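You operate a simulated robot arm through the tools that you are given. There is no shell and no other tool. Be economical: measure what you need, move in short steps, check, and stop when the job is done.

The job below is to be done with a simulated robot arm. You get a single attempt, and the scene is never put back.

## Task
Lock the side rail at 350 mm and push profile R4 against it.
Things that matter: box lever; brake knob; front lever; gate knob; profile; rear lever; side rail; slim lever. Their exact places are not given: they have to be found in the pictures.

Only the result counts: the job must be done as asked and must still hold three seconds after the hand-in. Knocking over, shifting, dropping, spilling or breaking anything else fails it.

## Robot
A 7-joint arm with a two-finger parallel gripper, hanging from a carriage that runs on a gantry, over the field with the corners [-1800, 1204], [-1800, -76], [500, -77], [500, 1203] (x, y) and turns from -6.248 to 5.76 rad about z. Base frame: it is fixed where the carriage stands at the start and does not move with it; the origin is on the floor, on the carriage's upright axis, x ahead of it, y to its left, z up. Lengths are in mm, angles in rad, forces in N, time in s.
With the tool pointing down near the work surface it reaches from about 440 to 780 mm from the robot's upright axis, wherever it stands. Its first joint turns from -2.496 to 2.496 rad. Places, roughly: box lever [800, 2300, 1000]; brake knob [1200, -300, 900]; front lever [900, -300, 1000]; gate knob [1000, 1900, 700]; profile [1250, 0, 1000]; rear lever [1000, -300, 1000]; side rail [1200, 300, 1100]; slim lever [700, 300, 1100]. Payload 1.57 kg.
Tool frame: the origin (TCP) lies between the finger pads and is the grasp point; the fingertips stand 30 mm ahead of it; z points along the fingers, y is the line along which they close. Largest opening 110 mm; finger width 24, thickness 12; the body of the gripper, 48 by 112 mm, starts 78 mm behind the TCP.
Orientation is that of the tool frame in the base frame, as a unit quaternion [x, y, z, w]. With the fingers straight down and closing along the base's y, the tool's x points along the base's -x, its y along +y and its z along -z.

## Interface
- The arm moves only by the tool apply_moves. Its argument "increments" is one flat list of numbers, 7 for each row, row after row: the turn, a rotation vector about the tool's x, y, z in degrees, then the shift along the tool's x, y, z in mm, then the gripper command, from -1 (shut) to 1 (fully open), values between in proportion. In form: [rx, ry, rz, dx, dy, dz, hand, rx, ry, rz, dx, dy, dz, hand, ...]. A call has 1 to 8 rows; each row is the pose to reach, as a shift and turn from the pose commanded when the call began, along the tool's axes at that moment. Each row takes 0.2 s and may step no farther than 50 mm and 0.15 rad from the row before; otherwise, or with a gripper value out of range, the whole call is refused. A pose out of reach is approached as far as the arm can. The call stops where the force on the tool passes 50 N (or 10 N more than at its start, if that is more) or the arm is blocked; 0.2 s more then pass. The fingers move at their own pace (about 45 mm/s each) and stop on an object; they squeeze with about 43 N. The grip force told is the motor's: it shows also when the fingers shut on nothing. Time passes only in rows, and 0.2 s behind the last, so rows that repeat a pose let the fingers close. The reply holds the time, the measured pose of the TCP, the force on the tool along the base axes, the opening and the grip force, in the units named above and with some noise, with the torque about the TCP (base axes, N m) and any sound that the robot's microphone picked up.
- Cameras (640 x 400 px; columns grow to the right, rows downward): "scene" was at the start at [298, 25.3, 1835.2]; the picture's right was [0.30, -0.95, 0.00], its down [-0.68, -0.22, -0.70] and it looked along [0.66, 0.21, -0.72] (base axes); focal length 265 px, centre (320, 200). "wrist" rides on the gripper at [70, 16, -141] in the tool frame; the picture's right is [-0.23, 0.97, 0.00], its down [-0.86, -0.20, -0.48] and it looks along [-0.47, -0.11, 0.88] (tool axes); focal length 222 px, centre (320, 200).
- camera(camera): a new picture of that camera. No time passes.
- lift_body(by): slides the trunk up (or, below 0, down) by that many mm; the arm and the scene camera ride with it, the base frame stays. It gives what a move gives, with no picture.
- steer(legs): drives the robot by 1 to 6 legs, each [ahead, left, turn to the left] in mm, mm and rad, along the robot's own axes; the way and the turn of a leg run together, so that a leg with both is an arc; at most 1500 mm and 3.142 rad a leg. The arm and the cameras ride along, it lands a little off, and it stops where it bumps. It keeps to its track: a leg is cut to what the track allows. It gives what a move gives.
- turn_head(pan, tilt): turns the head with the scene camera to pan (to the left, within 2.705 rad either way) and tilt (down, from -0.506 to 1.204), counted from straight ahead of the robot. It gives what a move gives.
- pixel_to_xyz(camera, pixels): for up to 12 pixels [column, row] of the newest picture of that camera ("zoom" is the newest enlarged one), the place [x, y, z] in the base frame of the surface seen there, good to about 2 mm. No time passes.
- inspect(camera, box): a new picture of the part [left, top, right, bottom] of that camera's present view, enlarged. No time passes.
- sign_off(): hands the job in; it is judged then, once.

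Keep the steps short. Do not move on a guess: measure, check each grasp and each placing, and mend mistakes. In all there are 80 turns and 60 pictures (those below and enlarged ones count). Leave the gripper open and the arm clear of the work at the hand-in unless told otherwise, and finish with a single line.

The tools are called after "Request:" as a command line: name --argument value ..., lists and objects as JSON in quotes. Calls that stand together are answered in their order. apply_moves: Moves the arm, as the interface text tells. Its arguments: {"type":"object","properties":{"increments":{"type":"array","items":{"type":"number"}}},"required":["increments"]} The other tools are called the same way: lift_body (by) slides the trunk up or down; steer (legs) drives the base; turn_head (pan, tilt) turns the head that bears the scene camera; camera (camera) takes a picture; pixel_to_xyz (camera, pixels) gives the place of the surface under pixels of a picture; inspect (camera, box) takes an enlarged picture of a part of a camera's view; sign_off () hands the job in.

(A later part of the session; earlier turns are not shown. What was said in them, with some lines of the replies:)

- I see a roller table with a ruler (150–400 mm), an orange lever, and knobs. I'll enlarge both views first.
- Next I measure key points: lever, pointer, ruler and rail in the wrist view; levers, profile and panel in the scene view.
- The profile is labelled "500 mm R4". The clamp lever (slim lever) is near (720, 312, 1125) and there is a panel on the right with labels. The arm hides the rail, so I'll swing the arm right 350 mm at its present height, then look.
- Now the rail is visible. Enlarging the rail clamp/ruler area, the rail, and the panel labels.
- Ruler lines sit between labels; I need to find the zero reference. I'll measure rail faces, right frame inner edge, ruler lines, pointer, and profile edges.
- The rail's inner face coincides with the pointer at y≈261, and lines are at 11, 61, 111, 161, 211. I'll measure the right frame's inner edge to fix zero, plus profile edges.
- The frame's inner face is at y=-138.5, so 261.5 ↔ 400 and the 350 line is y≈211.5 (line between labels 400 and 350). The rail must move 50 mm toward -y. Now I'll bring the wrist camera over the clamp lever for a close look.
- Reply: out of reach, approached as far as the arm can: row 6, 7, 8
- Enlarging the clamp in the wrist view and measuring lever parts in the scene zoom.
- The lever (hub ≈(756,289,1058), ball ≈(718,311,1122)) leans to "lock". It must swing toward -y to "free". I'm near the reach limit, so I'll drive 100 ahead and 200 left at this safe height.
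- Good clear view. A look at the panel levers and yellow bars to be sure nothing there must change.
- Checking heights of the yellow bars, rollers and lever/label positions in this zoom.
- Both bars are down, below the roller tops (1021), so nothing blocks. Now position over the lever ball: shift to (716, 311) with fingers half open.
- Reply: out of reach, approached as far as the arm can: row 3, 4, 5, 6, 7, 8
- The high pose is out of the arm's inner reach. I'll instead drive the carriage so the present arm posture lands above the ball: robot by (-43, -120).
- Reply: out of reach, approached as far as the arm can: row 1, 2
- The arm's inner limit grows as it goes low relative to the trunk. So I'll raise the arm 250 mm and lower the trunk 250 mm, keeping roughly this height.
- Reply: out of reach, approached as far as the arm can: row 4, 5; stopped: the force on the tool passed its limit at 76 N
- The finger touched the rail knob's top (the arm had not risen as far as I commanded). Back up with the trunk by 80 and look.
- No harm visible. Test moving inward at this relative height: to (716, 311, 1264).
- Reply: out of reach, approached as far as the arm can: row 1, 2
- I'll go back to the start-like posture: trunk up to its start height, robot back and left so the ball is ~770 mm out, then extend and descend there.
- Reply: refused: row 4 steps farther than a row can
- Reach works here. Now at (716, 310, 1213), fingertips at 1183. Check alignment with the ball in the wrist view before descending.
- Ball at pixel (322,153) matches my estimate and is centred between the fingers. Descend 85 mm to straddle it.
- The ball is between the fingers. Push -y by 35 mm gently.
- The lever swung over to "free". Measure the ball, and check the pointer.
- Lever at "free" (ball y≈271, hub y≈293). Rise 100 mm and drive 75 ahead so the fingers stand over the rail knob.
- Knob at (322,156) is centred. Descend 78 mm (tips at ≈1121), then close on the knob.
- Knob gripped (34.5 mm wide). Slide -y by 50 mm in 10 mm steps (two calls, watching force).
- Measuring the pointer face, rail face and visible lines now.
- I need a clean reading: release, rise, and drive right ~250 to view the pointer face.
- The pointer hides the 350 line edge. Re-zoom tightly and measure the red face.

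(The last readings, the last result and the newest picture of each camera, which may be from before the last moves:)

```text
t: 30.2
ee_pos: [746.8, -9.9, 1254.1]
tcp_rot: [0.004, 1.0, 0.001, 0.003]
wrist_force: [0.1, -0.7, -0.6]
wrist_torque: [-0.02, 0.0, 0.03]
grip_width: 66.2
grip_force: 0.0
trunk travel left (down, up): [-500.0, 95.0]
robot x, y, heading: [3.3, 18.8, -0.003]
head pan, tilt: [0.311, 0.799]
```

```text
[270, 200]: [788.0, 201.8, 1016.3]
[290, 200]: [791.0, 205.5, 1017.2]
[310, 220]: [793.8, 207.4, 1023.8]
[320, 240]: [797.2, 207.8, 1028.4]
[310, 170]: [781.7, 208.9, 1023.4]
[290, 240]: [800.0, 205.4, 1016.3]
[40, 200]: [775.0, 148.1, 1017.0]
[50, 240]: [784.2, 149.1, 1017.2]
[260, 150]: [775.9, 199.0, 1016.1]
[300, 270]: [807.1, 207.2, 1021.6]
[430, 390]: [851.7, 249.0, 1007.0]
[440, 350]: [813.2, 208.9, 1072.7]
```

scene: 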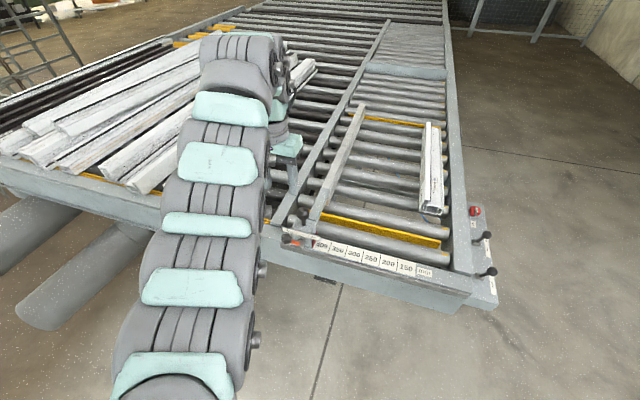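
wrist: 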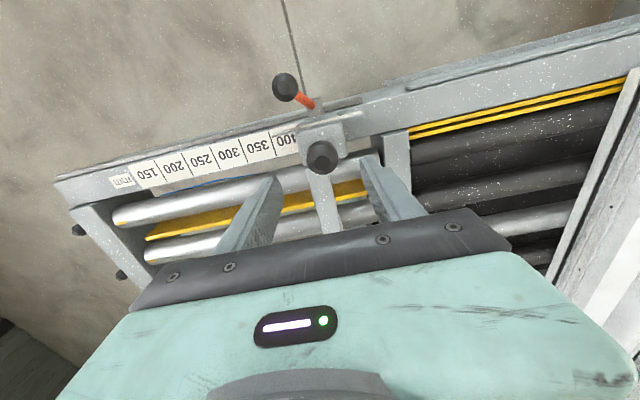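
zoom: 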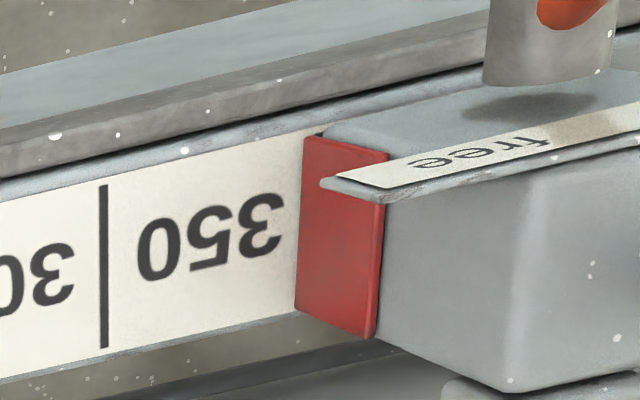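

Red face reads ≈208, lines give 350≈211. I'll measure the rail's own inner face and the lines from this same view.

Request:
camera --camera "wrist"

Request:
pixel_to_xyz --camera "wrist" --pixels '[[367, 137], [397, 130], [427, 122], [458, 117], [463, 122], [466, 127], [485, 170], [483, 180], [481, 190], [479, 195], [488, 155], [500, 152]]'

```text
21 pictures are left
```

wrist: 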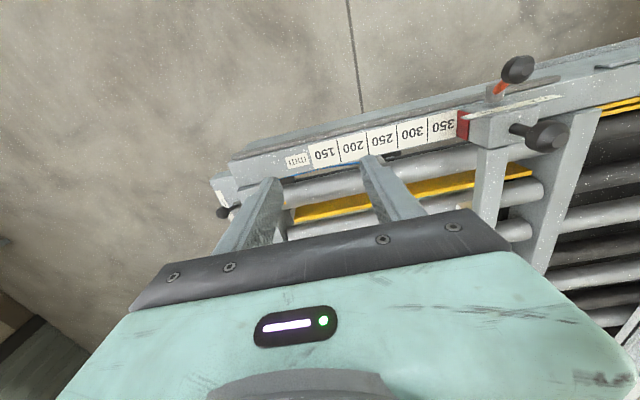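

```text
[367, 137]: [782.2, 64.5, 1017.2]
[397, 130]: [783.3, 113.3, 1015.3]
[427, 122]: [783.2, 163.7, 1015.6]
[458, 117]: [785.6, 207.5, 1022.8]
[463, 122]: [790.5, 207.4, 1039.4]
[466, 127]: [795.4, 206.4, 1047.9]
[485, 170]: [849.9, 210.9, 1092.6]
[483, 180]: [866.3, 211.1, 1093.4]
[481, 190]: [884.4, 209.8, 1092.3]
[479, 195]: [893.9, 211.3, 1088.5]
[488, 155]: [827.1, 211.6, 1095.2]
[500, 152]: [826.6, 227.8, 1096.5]
```

Refining: zoom on the rail's inner face and pointer for averaged readings.

Request:
inspect --camera "wrist" --box '[420, 100, 540, 220]'

Request:
pixel_to_xyz --camera "zoom" --pixels '[[200, 335], [215, 320], [225, 300], [235, 270], [240, 250], [225, 330], [205, 350], [207, 80], [212, 90], [218, 100], [202, 70], [232, 285]]'

```text
3.33 times, centred on (480, 160) of wrist
```

zoom: 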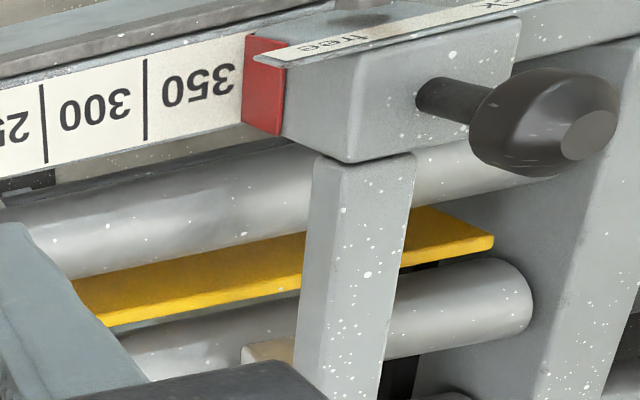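

```text
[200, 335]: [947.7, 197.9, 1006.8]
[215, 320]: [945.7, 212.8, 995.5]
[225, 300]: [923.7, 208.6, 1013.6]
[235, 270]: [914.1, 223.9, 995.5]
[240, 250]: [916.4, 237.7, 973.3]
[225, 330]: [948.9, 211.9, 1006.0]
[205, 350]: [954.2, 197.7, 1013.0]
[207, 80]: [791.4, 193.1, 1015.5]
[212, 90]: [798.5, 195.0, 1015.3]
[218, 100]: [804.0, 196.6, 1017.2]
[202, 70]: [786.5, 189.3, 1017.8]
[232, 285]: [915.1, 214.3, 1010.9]
```

Request:
pixel_to_xyz --camera "zoom" --pixels '[[248, 358], [256, 350], [280, 350], [290, 360], [260, 80], [265, 110], [275, 120], [255, 50], [318, 250], [308, 290], [312, 200], [146, 100]]'

```text
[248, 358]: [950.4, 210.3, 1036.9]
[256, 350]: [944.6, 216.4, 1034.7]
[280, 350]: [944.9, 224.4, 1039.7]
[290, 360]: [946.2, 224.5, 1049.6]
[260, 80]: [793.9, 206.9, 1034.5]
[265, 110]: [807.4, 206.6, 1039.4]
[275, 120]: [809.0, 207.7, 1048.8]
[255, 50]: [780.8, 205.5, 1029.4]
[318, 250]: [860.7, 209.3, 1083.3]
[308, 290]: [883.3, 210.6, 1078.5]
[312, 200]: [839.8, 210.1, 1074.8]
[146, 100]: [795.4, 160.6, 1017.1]
```

Rail face ≈210 (348.5 mm) — needs about +2 mm. Drive back over the knob (offset knob−face ≈31, so grip centre should be y≈243).

Request:
steer --legs '[[42, 253, 0]]'

Request:
apply_moves --increments '[0, 0, 0, 0, 0, 0, 0.2]'

```text
t: 32.1
ee_pos: [791.6, 243.7, 1254.1]
tcp_rot: [0.004, 1.0, 0.002, 0.005]
wrist_force: [0.5, 0.5, 0.5]
wrist_torque: [0.0, 0.0, -0.01]
grip_width: 66.2
grip_force: 0.0
trunk travel left (down, up): [-500.0, 95.0]
robot x, y, heading: [45.6, 271.4, -0.006]
head pan, tilt: [0.311, 0.799]
```

```text
t: 32.5
ee_pos: [790.8, 243.5, 1254.0]
tcp_rot: [0.003, 1.0, 0.001, 0.005]
wrist_force: [-0.4, -0.3, 0.5]
wrist_torque: [-0.03, -0.01, 0.01]
grip_width: 66.3
grip_force: 0.1
trunk travel left (down, up): [-500.0, 95.0]
robot x, y, heading: [47.6, 269.7, -0.01]
head pan, tilt: [0.311, 0.799]
```

At (791, 243.5). Descend 102 straight, close, then open and rise again.

Request:
apply_moves --increments '[0, 0, 0, 0, -0.5, 40, 0.2, 0, 0, 0, 0, -0.5, 80, 0.2, 0, 0, 0, 0, -0.5, 102, 0.2, 0, 0, 0, 0, -0.5, 102, -1, 0, 0, 0, 0, -0.5, 102, -1, 0, 0, 0, 0, -0.5, 102, -1, 0, 0, 0, 0, -0.5, 102, -1]'

Request:
apply_moves --increments '[0, 0, 0, 0, 0, 0, -1, 0, 0, 0, 0, 0, 0, -1]'

```text
t: 34.1
ee_pos: [790.9, 243.0, 1148.7]
tcp_rot: [0.004, 1.0, 0.001, 0.004]
wrist_force: [2.0, -5.3, -2.8]
wrist_torque: [-0.14, -0.31, -0.3]
grip_width: 34.5
grip_force: 32.8
trunk travel left (down, up): [-500.0, 95.0]
robot x, y, heading: [45.2, 267.9, -0.005]
head pan, tilt: [0.311, 0.799]
```

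```text
t: 34.7
ee_pos: [790.3, 242.6, 1149.0]
tcp_rot: [0.004, 1.0, 0.001, 0.004]
wrist_force: [2.7, -4.9, -4.0]
wrist_torque: [-0.08, -0.09, -0.1]
grip_width: 34.5
grip_force: 41.7
trunk travel left (down, up): [-500.0, 95.0]
robot x, y, heading: [45.5, 270.2, -0.005]
head pan, tilt: [0.311, 0.799]
```

Held centred at y≈242.8. Release, rise, and drive back 75 to stand over the lever ball (now near (718, 222)).

Request:
apply_moves --increments '[0, 0, 0, 0, 0, 0, 0.2, 0, 0, 0, 0, 0, 0, 0.2, 0, 0, 0, 0, 0, -35, 0.2, 0, 0, 0, 0, 0, -70, 0.2, 0, 0, 0, 0, 0, -85, 0]'

Request:
steer --legs '[[-74, -20, 0]]'

Request:
camera --camera "wrist"

Request:
inspect --camera "wrist" --box '[220, 100, 420, 220]'

```text
t: 35.9
ee_pos: [789.8, 242.1, 1238.4]
tcp_rot: [0.003, 1.0, 0.002, 0.004]
wrist_force: [-0.1, -0.4, 0.6]
wrist_torque: [0.03, -0.02, 0.0]
grip_width: 55.1
grip_force: 0.1
trunk travel left (down, up): [-500.0, 95.0]
robot x, y, heading: [41.9, 268.0, -0.003]
head pan, tilt: [0.311, 0.799]
```

```text
t: 36.9
ee_pos: [715.0, 221.7, 1237.0]
tcp_rot: [0.004, 1.0, 0.001, 0.005]
wrist_force: [0.7, -0.1, 0.4]
wrist_torque: [-0.02, -0.02, -0.01]
grip_width: 55.0
grip_force: 0.0
trunk travel left (down, up): [-500.0, 95.0]
robot x, y, heading: [-28.6, 249.7, -0.003]
head pan, tilt: [0.311, 0.799]
```

```text
19 pictures are left
```

wrist: 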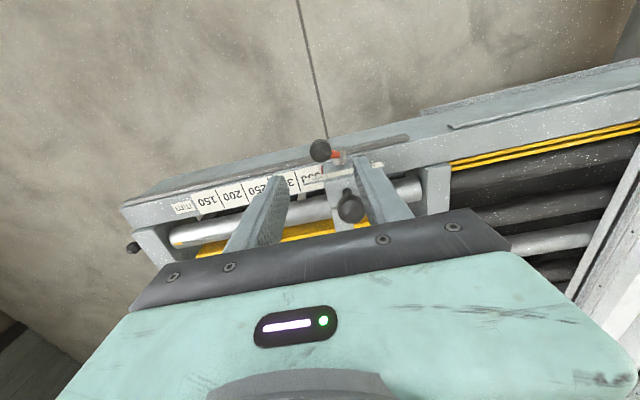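

```text
3.20 times, centred on (320, 160) of wrist
```

zoom: 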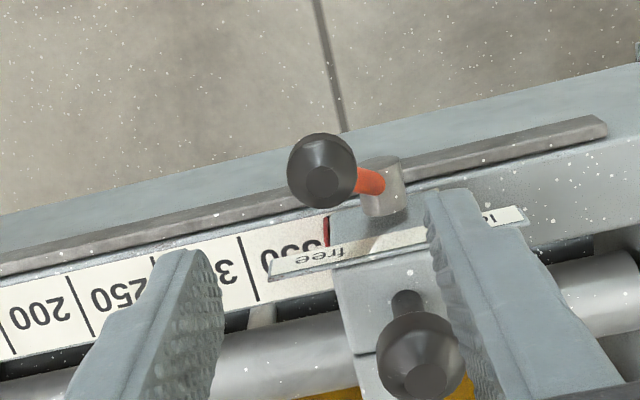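

Ball centred. Descend 109 and then push +y by 40.

Request:
apply_moves --increments '[0, 0, 0, 0, 0, 40, 0, 0, 0, 0, 0, 0, 80, 0, 0, 0, 0, 0, 0, 109, 0]'

Request:
apply_moves --increments '[0, 0, 0, 0, 8, 0, 0, 0, 0, 0, 0, 16, 0, 0, 0, 0, 0, 0, 24, 0, 0, 0, 0, 0, 0, 32, 0, 0, 0, 0, 0, 0, 40, 0, 0]'

Request:
inspect --camera "wrist" --box '[220, 80, 420, 240]'

```text
t: 37.7
ee_pos: [715.8, 222.1, 1127.7]
tcp_rot: [0.003, 1.0, 0.001, 0.004]
wrist_force: [0.5, -0.3, 0.2]
wrist_torque: [-0.03, -0.01, -0.02]
grip_width: 54.9
grip_force: 0.2
trunk travel left (down, up): [-500.0, 95.0]
robot x, y, heading: [-29.2, 254.6, -0.008]
head pan, tilt: [0.311, 0.799]
```

```text
t: 38.9
ee_pos: [717.0, 261.2, 1127.8]
tcp_rot: [0.004, 1.0, 0.001, 0.004]
wrist_force: [0.1, -0.2, -0.5]
wrist_torque: [0.02, 0.0, -0.02]
grip_width: 55.1
grip_force: 0.0
trunk travel left (down, up): [-500.0, 95.0]
robot x, y, heading: [-24.3, 254.1, -0.004]
head pan, tilt: [0.311, 0.799]
```

```text
2.50 times, centred on (320, 160) of wrist
```

zoom: 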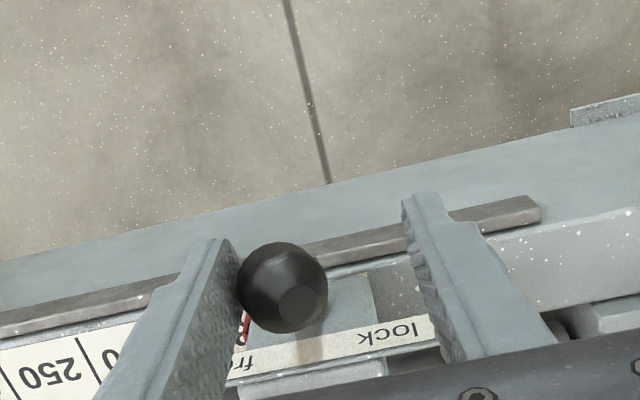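

The ball is just past centre, against the pushing finger. Push a further 16 mm.

Request:
apply_moves --increments '[0, 0, 0, 0, 4, 0, 0, 0, 0, 0, 0, 8, 0, 0, 0, 0, 0, 0, 12, 0, 0, 0, 0, 0, 0, 15, 0, 0]'

Request:
inspect --camera "wrist" --box '[220, 80, 420, 240]'

Request:
pixel_to_xyz --camera "zoom" --pixels '[[290, 290], [320, 290], [345, 285], [300, 310]]'

```text
t: 39.9
ee_pos: [717.3, 276.4, 1129.3]
tcp_rot: [0.003, 1.0, 0.001, 0.003]
wrist_force: [-0.3, 0.4, 0.3]
wrist_torque: [0.0, 0.0, -0.01]
grip_width: 55.0
grip_force: 0.1
trunk travel left (down, up): [-500.0, 95.0]
robot x, y, heading: [-34.6, 255.1, -0.004]
head pan, tilt: [0.311, 0.799]
```

```text
2.50 times, centred on (320, 160) of wrist
```

zoom: 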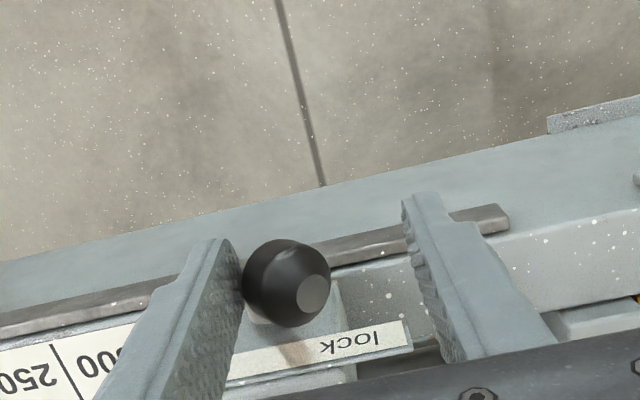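

```text
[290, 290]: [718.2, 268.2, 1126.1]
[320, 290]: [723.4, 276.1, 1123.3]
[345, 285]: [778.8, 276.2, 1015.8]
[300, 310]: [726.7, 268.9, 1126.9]
```

Ball centre ≈267, hub ≈244 — matches the original lock angle. Give 4 mm more to feel the stop.

Request:
apply_moves --increments '[0, 0, 0, 0, 2, 0, 0, 0, 0, 0, 0, 4, 0, 0]'

Request:
inspect --camera "wrist" --box '[220, 80, 420, 240]'

```text
t: 40.5
ee_pos: [715.8, 280.1, 1128.3]
tcp_rot: [0.003, 1.0, 0.0, 0.005]
wrist_force: [0.3, -2.1, 1.3]
wrist_torque: [-0.09, 0.03, 0.0]
grip_width: 57.1
grip_force: 0.9
trunk travel left (down, up): [-500.0, 95.0]
robot x, y, heading: [-31.8, 253.7, -0.003]
head pan, tilt: [0.311, 0.799]
```

```text
2.50 times, centred on (320, 160) of wrist
```

zoom: 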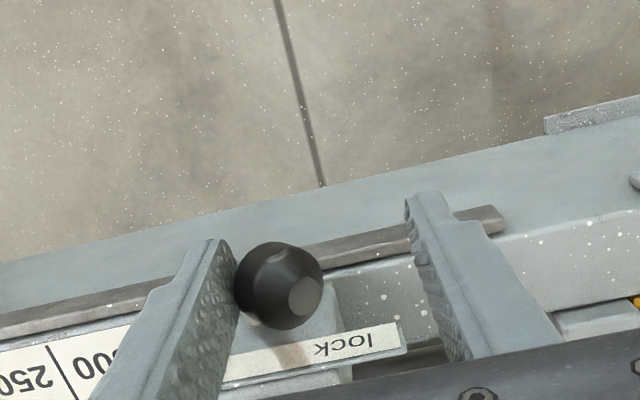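

The stop is felt (−2 N, finger deflected): locked. Back off, rise, and drive right to re-measure the rail.

Request:
apply_moves --increments '[0, 0, 0, 0, -10, 0, 0, 0, 0, 0, 0, -10, -40, 0, 0, 0, 0, 0, -10, -80, 0, 0, 0, 0, 0, -10, -125, 0]'

Request:
steer --legs '[[30, -280, 0]]'

Request:
inspect --camera "wrist" --box '[420, 100, 540, 220]'

```text
t: 41.5
ee_pos: [715.0, 271.1, 1253.4]
tcp_rot: [0.004, 1.0, 0.0, 0.003]
wrist_force: [-0.7, -0.7, -1.1]
wrist_torque: [0.03, -0.02, -0.01]
grip_width: 55.1
grip_force: 0.1
trunk travel left (down, up): [-500.0, 95.0]
robot x, y, heading: [-31.7, 255.4, -0.003]
head pan, tilt: [0.311, 0.799]
```

```text
t: 43.5
ee_pos: [743.8, -15.5, 1253.8]
tcp_rot: [0.003, 1.0, 0.0, 0.004]
wrist_force: [-0.6, 0.3, -0.6]
wrist_torque: [0.03, 0.0, 0.01]
grip_width: 54.9
grip_force: 0.1
trunk travel left (down, up): [-500.0, 95.0]
robot x, y, heading: [2.3, -38.9, -0.002]
head pan, tilt: [0.311, 0.799]
```

```text
3.33 times, centred on (480, 160) of wrist
```

zoom: 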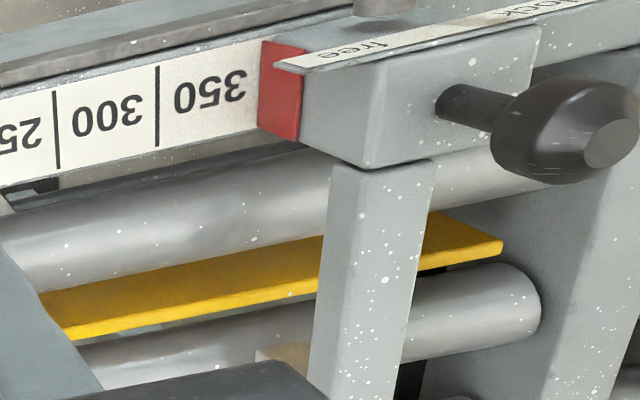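

Request:
pixel_to_xyz --camera "zoom" --pixels '[[275, 80], [280, 110], [290, 120], [272, 60], [337, 250], [326, 290], [331, 200], [322, 330], [157, 100], [58, 120], [262, 362], [318, 350]]'

```text
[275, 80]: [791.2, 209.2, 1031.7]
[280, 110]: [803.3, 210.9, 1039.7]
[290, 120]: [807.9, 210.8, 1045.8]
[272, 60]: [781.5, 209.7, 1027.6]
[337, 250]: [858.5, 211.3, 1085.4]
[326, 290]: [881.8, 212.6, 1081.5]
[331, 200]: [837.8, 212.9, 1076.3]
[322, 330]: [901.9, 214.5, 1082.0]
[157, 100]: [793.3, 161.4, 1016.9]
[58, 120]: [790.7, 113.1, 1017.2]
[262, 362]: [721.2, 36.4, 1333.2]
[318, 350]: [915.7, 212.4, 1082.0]
```

Locked with rail face ≈212.5 and pointer ≈210.2 against the 350 line at ≈211.4 — on the mark. Next the profile: drive ahead so its middle (x≈1270) comes within reach, staying high.

Request:
steer --legs '[[495, 35, 0]]'

Request:
apply_moves --increments '[0, 0, 8, 0, 0, 0, 1, 0, 0, 16, 0, 0, 0, 1, 0, 0, 24, 0, 0, 0, 1, 0, 0, 32, 0, 0, 0, 1, 0, 0, 40, 0, 0, 0, 1, 0, 0, 48, 0, 0, 0, 1]'

Request:
camera --camera "scene"

```text
t: 46.5
ee_pos: [1243.1, 6.1, 1254.9]
tcp_rot: [0.008, 1.0, 0.0, 0.004]
wrist_force: [0.3, -0.3, -0.2]
wrist_torque: [0.0, -0.02, 0.01]
grip_width: 55.0
grip_force: 0.1
trunk travel left (down, up): [-500.0, 95.0]
robot x, y, heading: [501.1, -5.9, -0.021]
head pan, tilt: [0.311, 0.799]
```

```text
t: 47.9
ee_pos: [1243.3, 6.2, 1253.6]
tcp_rot: [0.414, 0.91, 0.002, 0.003]
wrist_force: [0.3, -0.6, 0.0]
wrist_torque: [-0.01, -0.01, 0.03]
grip_width: 109.9
grip_force: 0.1
trunk travel left (down, up): [-500.0, 95.0]
robot x, y, heading: [502.4, -8.2, -0.015]
head pan, tilt: [0.311, 0.799]
```

```text
13 pictures are left
```

scene: 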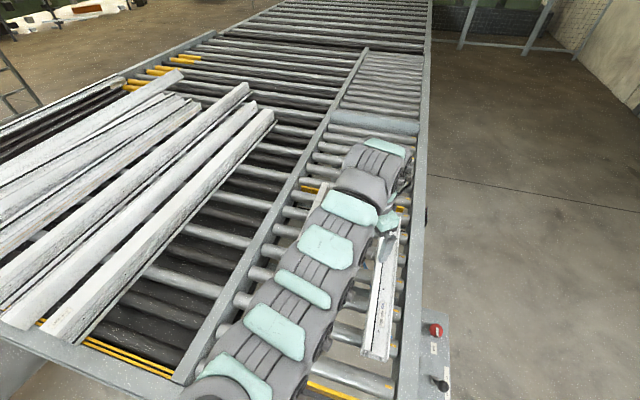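

Turn works. Finish turning to 90° so the two fingers span along x.

Request:
apply_moves --increments '[0, 0, 8, 0, 0, 0, 1, 0, 0, 16, 0, 0, 0, 1, 0, 0, 24, 0, 0, 0, 1, 0, 0, 32, 0, 0, 0, 1, 0, 0, 41, 0, 0, 0, 1]'

```text
refused: row 5 steps farther than a row can; nothing moved
```

Request:
apply_moves --increments '[0, 0, 8, 0, 0, 0, 1, 0, 0, 16, 0, 0, 0, 1, 0, 0, 24, 0, 0, 0, 1, 0, 0, 32, 0, 0, 0, 1, 0, 0, 37, 0, 0, 0, 1, 0, 0, 41, 0, 0, 0, 1]'

Request:
camera --camera "wrist"

```text
t: 49.3
ee_pos: [1244.9, 5.0, 1253.7]
tcp_rot: [0.708, 0.707, 0.004, 0.002]
wrist_force: [0.3, -0.7, 0.7]
wrist_torque: [0.02, 0.0, 0.03]
grip_width: 109.9
grip_force: 0.1
trunk travel left (down, up): [-500.0, 95.0]
robot x, y, heading: [498.6, -6.2, -0.015]
head pan, tilt: [0.311, 0.799]
```

```text
12 pictures are left
```

wrist: 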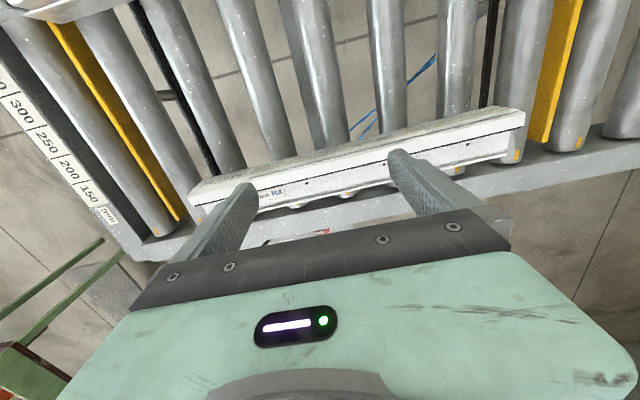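

Now the camera sees the whole profile. Measure its corners and its right edge.

Request:
pixel_to_xyz --camera "wrist" --pixels '[[192, 200], [205, 182], [522, 112], [524, 155], [380, 150], [375, 183], [300, 205], [350, 192], [380, 182], [320, 200], [500, 160], [380, 168]]'

```text
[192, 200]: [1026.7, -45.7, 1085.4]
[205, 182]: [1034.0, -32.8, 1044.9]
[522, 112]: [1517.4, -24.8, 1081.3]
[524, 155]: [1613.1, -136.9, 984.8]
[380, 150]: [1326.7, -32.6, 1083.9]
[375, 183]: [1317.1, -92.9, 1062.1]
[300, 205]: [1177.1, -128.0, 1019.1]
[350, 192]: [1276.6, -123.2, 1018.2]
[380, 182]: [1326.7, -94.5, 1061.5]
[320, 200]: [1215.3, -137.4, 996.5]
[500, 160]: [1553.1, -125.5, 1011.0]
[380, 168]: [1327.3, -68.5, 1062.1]
```

Profile: x 1020–1518, right edge ≈ −97, top 1062–1085. Move to (1257, −150) at height, then descend partway.

Request:
apply_moves --increments '[0, 0, 0, -40, 3, 0, 1, 0, 0, 0, -80, 6, 0, 1, 0, 0, 0, -120, 9, 0, 1, 0, 0, 0, -155, 12, 0, 1, 0, 0, 0, -155, 12, 45, 1, 0, 0, 0, -155, 12, 90, 1, 0, 0, 0, -155, 12, 120, 1]'

Request:
inspect --camera "wrist" --box '[100, 40, 560, 320]'

```text
t: 50.9
ee_pos: [1256.9, -150.0, 1133.5]
tcp_rot: [0.706, 0.708, 0.004, 0.003]
wrist_force: [-0.5, -0.3, -0.3]
wrist_torque: [-0.02, 0.07, -0.05]
grip_width: 110.3
grip_force: 0.1
trunk travel left (down, up): [-500.0, 95.0]
robot x, y, heading: [497.1, -4.5, -0.014]
head pan, tilt: [0.311, 0.799]
```

```text
1.39 times, centred on (330, 180) of wrist
```

zoom: 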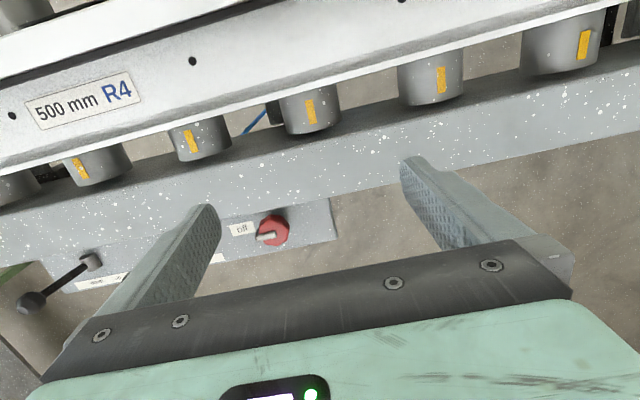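

Fingers are clear of the profile. Descend 66 (tips ≈1037, frame top 1030), then push +y slowly (first 100 mm).

Request:
apply_moves --increments '[0, 0, 0, 0, 0, 35, 1, 0, 0, 0, 0, 0, 66, 1]'

Request:
apply_moves --increments '[0, 0, 0, 12, 0, 0, 1, 0, 0, 0, 24, 0, 0, 1, 0, 0, 0, 36, 0, 0, 1, 0, 0, 0, 48, 0, 0, 1, 0, 0, 0, 60, 0, 0, 1, 0, 0, 0, 72, 0, 0, 1, 0, 0, 0, 84, 0, 0, 1, 0, 0, 0, 96, 0, 0, 1]'

Request:
camera --camera "wrist"

```text
t: 51.5
ee_pos: [1256.5, -148.3, 1067.3]
tcp_rot: [0.707, 0.707, 0.004, 0.002]
wrist_force: [0.3, 0.0, 0.1]
wrist_torque: [-0.04, 0.03, -0.03]
grip_width: 109.9
grip_force: 0.0
trunk travel left (down, up): [-500.0, 95.0]
robot x, y, heading: [497.7, -5.2, -0.011]
head pan, tilt: [0.311, 0.799]
```

```text
t: 53.3
ee_pos: [1254.9, -51.8, 1068.3]
tcp_rot: [0.707, 0.707, 0.004, 0.002]
wrist_force: [-0.5, -1.1, 3.0]
wrist_torque: [-0.07, 0.01, -0.02]
grip_width: 110.0
grip_force: 0.0
trunk travel left (down, up): [-500.0, 95.0]
robot x, y, heading: [498.8, -2.2, -0.016]
head pan, tilt: [0.311, 0.799]
```

```text
10 pictures are left
```

wrist: 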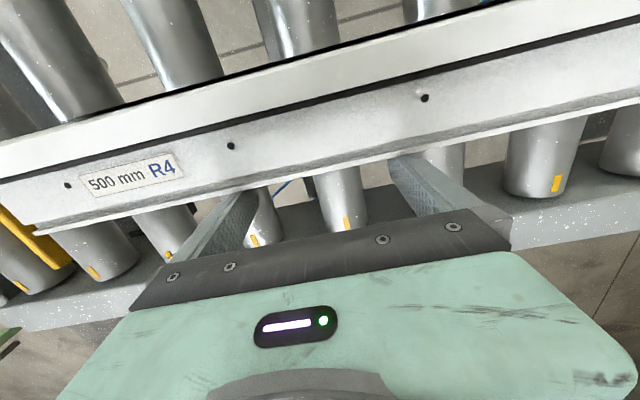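

Both fingers push the profile evenly. Continue 96, then 75 mm.

Request:
apply_moves --increments '[0, 0, 0, 12, 0, 0, 1, 0, 0, 0, 24, 0, 0, 1, 0, 0, 0, 36, 0, 0, 1, 0, 0, 0, 48, 0, 0, 1, 0, 0, 0, 60, 0, 0, 1, 0, 0, 0, 72, 0, 0, 1, 0, 0, 0, 84, 0, 0, 1, 0, 0, 0, 96, 0, 0, 1]'

Request:
apply_moves --increments '[0, 0, 0, 12, 0, 0, 1, 0, 0, 0, 24, 0, 0, 1, 0, 0, 0, 36, 0, 0, 1, 0, 0, 0, 48, 0, 0, 1, 0, 0, 0, 60, 0, 0, 1, 0, 0, 0, 70, 0, 0, 1, 0, 0, 0, 76, 0, 0, 1]'

Request:
camera --camera "wrist"

```text
t: 55.1
ee_pos: [1257.2, 42.9, 1068.6]
tcp_rot: [0.706, 0.708, 0.003, 0.003]
wrist_force: [0.8, -1.3, 0.0]
wrist_torque: [-0.05, 0.07, 0.03]
grip_width: 109.8
grip_force: 0.2
trunk travel left (down, up): [-500.0, 95.0]
robot x, y, heading: [498.9, -5.5, -0.009]
head pan, tilt: [0.311, 0.799]
```

```text
t: 56.7
ee_pos: [1257.3, 120.2, 1067.8]
tcp_rot: [0.707, 0.708, 0.004, 0.001]
wrist_force: [0.5, -2.0, 0.8]
wrist_torque: [0.02, 0.04, -0.05]
grip_width: 109.8
grip_force: 0.2
trunk travel left (down, up): [-500.0, 95.0]
robot x, y, heading: [503.3, -7.2, -0.01]
head pan, tilt: [0.311, 0.799]
```

```text
9 pictures are left
```

wrist: 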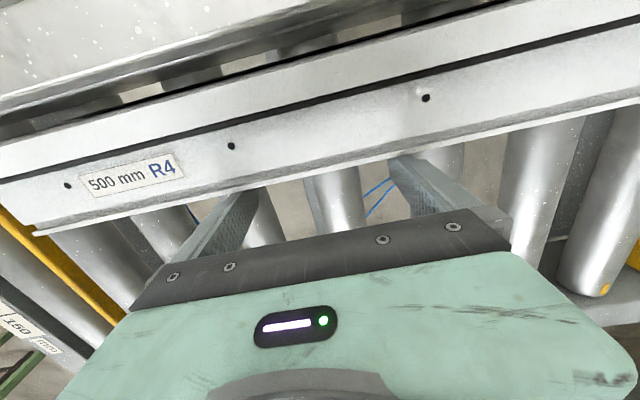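

The rail is just ahead. Creep in 3 mm steps, watching force.

Request:
apply_moves --increments '[0, 0, 0, 3, 0, 0, 1, 0, 0, 0, 6, 0, 0, 1, 0, 0, 0, 9, 0, 0, 1, 0, 0, 0, 12, 0, 0, 1]'

Request:
inspect --camera "wrist" --box '[0, 0, 640, 260]'

Request:
pixel_to_xyz --camera "wrist" --pixels '[[20, 110], [300, 55], [500, 8], [60, 145], [300, 90], [560, 15]]'

```text
t: 57.7
ee_pos: [1255.9, 130.9, 1068.1]
tcp_rot: [0.706, 0.708, 0.004, 0.003]
wrist_force: [0.6, -1.5, 1.6]
wrist_torque: [-0.08, -0.05, -0.11]
grip_width: 110.0
grip_force: 0.1
trunk travel left (down, up): [-500.0, 95.0]
robot x, y, heading: [499.8, -3.9, -0.016]
head pan, tilt: [0.311, 0.799]
```

```text
1.00 times, centred on (320, 130) of wrist (not enlarged: the box is as wide or as high as the picture)
```

zoom: 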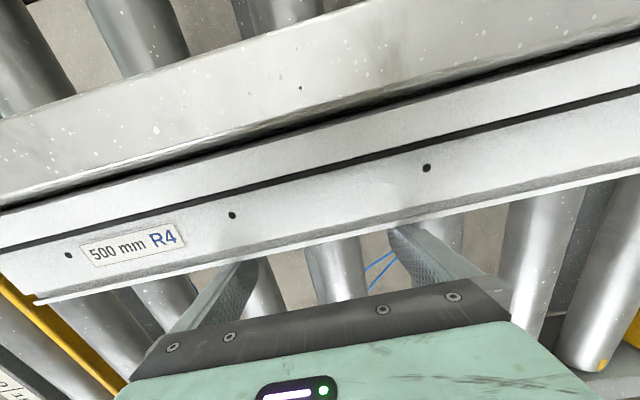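

```text
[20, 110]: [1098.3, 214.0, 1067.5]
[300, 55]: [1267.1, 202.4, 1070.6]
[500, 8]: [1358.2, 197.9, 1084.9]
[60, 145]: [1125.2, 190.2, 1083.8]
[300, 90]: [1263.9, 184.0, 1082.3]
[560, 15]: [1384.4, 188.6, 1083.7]
```

Still a few mm gap, force low. Continue.

Request:
apply_moves --increments '[0, 0, 0, 2, 0, 0, 1, 0, 0, 0, 4, 0, 0, 1, 0, 0, 0, 6, 0, 0, 1]'

Request:
apply_moves --increments '[0, 0, 0, 2, 0, 0, 1, 0, 0, 0, 4, 0, 0, 1]'

Request:
camera --camera "wrist"

```text
t: 58.5
ee_pos: [1256.7, 131.4, 1068.1]
tcp_rot: [0.707, 0.707, 0.001, 0.003]
wrist_force: [-2.6, -15.4, 4.2]
wrist_torque: [-0.03, 0.41, 0.55]
grip_width: 109.6
grip_force: 0.1
trunk travel left (down, up): [-500.0, 95.0]
robot x, y, heading: [498.3, -3.1, -0.015]
head pan, tilt: [0.311, 0.799]
```

```text
t: 59.1
ee_pos: [1257.1, 132.7, 1067.2]
tcp_rot: [0.708, 0.707, 0.002, 0.004]
wrist_force: [0.0, -29.2, 2.4]
wrist_torque: [-0.21, 0.57, 1.48]
grip_width: 109.9
grip_force: 0.1
trunk travel left (down, up): [-500.0, 95.0]
robot x, y, heading: [500.1, -6.1, -0.014]
head pan, tilt: [0.311, 0.799]
```

```text
7 pictures are left
```

wrist: 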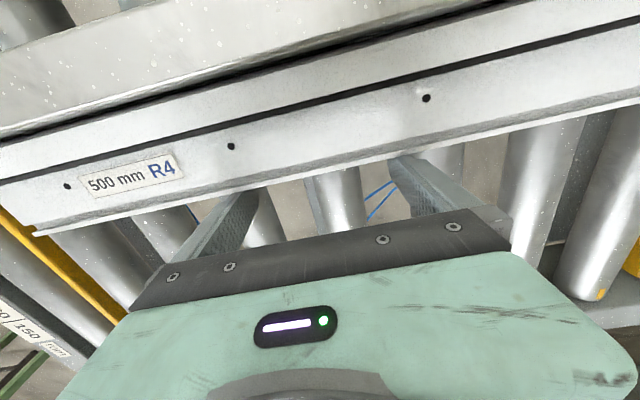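

Firm contact (29 N, profile blocked by the rail). Back off 25 mm, rise, and inspect flushness at both ends.

Request:
apply_moves --increments '[0, 0, 0, -12, 0, 0, 1, 0, 0, 0, -30, 0, 0, 1, 0, 0, 0, -30, 0, -45, 1, 0, 0, 0, -30, 0, -90, 1, 0, 0, 0, -30, 0, -135, 1, 0, 0, 0, -30, 0, -180, 1]'

Request:
camera --camera "wrist"

```text
t: 60.5
ee_pos: [1256.5, 109.9, 1251.4]
tcp_rot: [0.707, 0.707, 0.003, 0.002]
wrist_force: [0.1, -0.4, -0.5]
wrist_torque: [0.0, 0.01, -0.02]
grip_width: 110.0
grip_force: 0.0
trunk travel left (down, up): [-500.0, 95.0]
robot x, y, heading: [500.2, -5.4, -0.015]
head pan, tilt: [0.311, 0.799]
```

```text
6 pictures are left
```

wrist: 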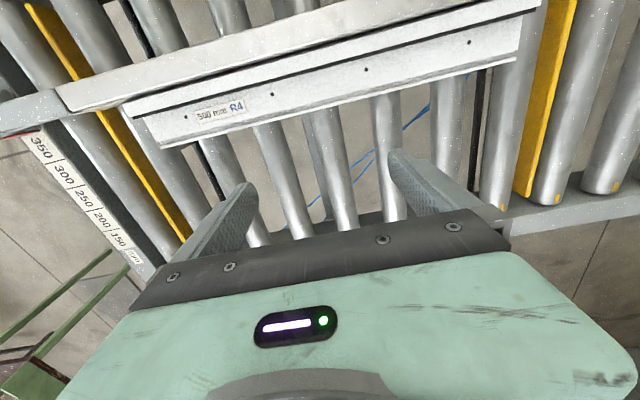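

Measure the rail's edge and profile's edges at both ends for parallelism and gap.

Request:
inspect --camera "wrist" --box '[100, 0, 560, 160]'

Request:
pixel_to_xyz --camera "wrist" --pixels '[[145, 112], [250, 83], [400, 40], [510, 11], [165, 147], [250, 126], [400, 88], [510, 60], [135, 98], [250, 70], [400, 31], [500, 7]]'

```text
1.39 times, centred on (330, 80) of wrist
```

zoom: 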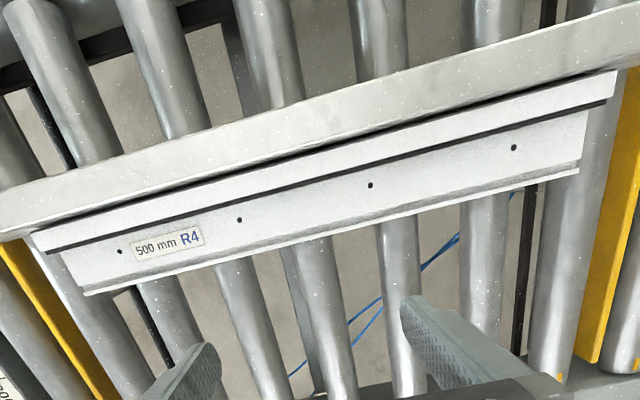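

```text
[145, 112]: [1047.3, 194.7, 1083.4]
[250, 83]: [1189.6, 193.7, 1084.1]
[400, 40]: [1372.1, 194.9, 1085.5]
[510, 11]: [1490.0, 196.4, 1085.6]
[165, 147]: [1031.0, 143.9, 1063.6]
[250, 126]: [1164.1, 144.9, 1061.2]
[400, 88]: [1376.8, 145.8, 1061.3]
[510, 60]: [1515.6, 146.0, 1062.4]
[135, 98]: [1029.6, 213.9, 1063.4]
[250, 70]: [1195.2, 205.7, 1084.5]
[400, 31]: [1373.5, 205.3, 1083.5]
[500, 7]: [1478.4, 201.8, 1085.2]
```

Request:
pixel_to_xyz --camera "zoom" --pixels '[[60, 218], [100, 205], [200, 177], [300, 148], [450, 106], [580, 70], [60, 226], [100, 215], [200, 188], [300, 160], [450, 118], [580, 82]]'

Request:
inspect --camera "wrist" --box '[110, 60, 230, 160]'

Request:
inspect --camera "wrist" --box '[430, 0, 550, 100]'

```text
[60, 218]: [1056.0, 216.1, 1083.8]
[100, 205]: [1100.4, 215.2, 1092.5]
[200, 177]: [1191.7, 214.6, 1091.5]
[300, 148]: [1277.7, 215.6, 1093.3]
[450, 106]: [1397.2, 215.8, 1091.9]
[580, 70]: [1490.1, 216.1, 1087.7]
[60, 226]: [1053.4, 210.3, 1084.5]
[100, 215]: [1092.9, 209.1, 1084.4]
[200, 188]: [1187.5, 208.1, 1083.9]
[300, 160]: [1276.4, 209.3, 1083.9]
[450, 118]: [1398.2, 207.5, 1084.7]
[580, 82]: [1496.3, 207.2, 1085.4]
```

```text
4.00 times, centred on (170, 110) of wrist
```

zoom: 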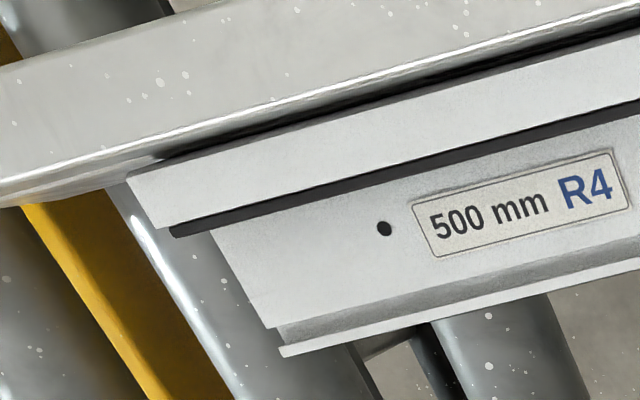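

```text
4.00 times, centred on (490, 50) of wrist
```

zoom: 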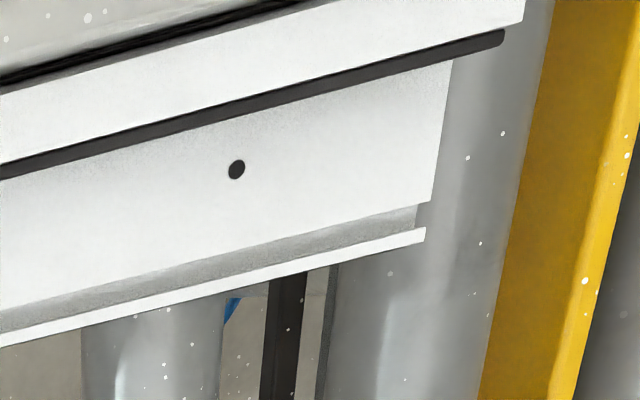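

Flush at the visible edge. Verify the rail did not shift: measure its front portion and pointer in the last wrist picture.

Request:
pixel_to_xyz --camera "wrist" --pixels '[[30, 136], [36, 134], [42, 132], [25, 137], [10, 135], [50, 125], [58, 121], [38, 140], [48, 160], [70, 112], [90, 112], [62, 105]]'

```text
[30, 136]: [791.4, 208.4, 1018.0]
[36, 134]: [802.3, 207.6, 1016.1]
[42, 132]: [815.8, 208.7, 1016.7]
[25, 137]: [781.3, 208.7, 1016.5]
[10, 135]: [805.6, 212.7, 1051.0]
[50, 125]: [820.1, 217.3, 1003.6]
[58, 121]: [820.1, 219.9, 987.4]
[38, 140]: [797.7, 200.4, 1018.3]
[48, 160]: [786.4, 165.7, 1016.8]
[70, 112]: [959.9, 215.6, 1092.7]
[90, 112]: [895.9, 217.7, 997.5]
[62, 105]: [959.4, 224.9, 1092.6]
```

Pointer/rail seem unmoved. Drive back clear of the work and check once more with the scene camera.

Request:
steer --legs '[[-520, -60, 0]]'

Request:
inspect --camera "scene" --box '[250, 120, 410, 270]'

```text
t: 63.6
ee_pos: [733.1, 59.5, 1249.4]
tcp_rot: [0.707, 0.708, 0.004, 0.002]
wrist_force: [-0.4, -0.2, -0.4]
wrist_torque: [0.01, 0.02, -0.02]
grip_width: 109.6
grip_force: 0.0
trunk travel left (down, up): [-500.0, 95.0]
robot x, y, heading: [-22.3, -57.4, -0.017]
head pan, tilt: [0.311, 0.799]
```

```text
2.67 times, centred on (330, 195) of scene
```

zoom: 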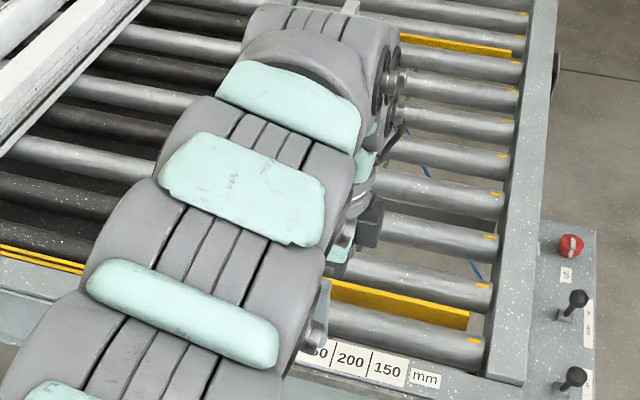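

The arm hides it. Swing the arm right 300 mm at this height.

Request:
apply_moves --increments '[0, 0, 0, -45, 0, 0, 1, 0, 0, 0, -90, 0, 0, 1, 0, 0, 0, -135, 0, 0, 1, 0, 0, 0, -180, 0, 0, 1, 0, 0, 0, -225, 0, 0, 1, 0, 0, 0, -270, 0, 0, 1, 0, 0, 0, -310, -10, 0, 1]'

Request:
inspect --camera "scene" --box '[240, 110, 400, 260]'

```text
t: 65.2
ee_pos: [725.5, -253.3, 1249.8]
tcp_rot: [0.707, 0.708, 0.004, 0.002]
wrist_force: [0.3, 0.9, 0.2]
wrist_torque: [-0.03, 0.01, -0.01]
grip_width: 110.1
grip_force: 0.2
trunk travel left (down, up): [-500.0, 95.0]
robot x, y, heading: [-16.5, -57.5, -0.017]
head pan, tilt: [0.311, 0.799]
```

```text
2.67 times, centred on (320, 185) of scene
```

zoom: 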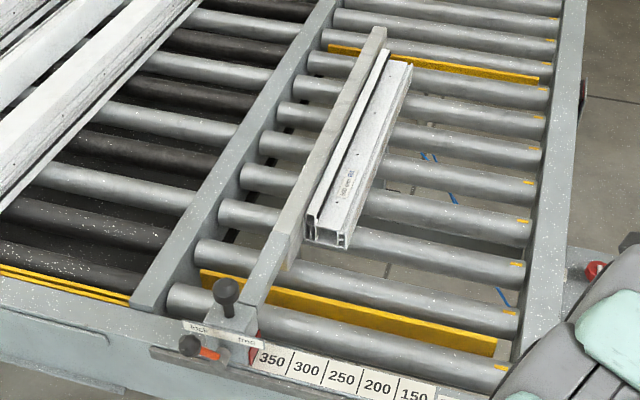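

Lever at "lock", pointer at 350, profile against the rail. Final measurement.

Request:
pixel_to_xyz --camera "zoom" --pixels '[[254, 350], [256, 342], [288, 365], [290, 250], [284, 262], [296, 245], [280, 268], [305, 235], [312, 235], [190, 345], [312, 215], [345, 242]]'

```text
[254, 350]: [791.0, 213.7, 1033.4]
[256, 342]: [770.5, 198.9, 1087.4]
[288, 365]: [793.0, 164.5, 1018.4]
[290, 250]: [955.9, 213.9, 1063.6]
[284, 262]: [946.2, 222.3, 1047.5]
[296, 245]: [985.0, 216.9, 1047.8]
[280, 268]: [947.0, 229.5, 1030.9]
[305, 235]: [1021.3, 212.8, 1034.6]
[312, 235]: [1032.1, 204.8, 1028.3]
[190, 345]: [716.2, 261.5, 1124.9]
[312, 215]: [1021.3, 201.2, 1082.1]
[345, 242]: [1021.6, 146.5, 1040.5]
```

Relative to the 300 line (164.5 in this view) the pointer sits 49.2 mm further. That is 350 mm, with the profile's side at the rail face. The gripper is open and clear, so I'm handing in.

Request:
sign_off

```text
The job is handed in.
```

The side rail is locked at 350 mm (measured to within about 1 mm) and profile R4 is pushed flush against it, with the gripper open and clear; one finger briefly pressed the rail knob early on (76 N), with no visible harm.
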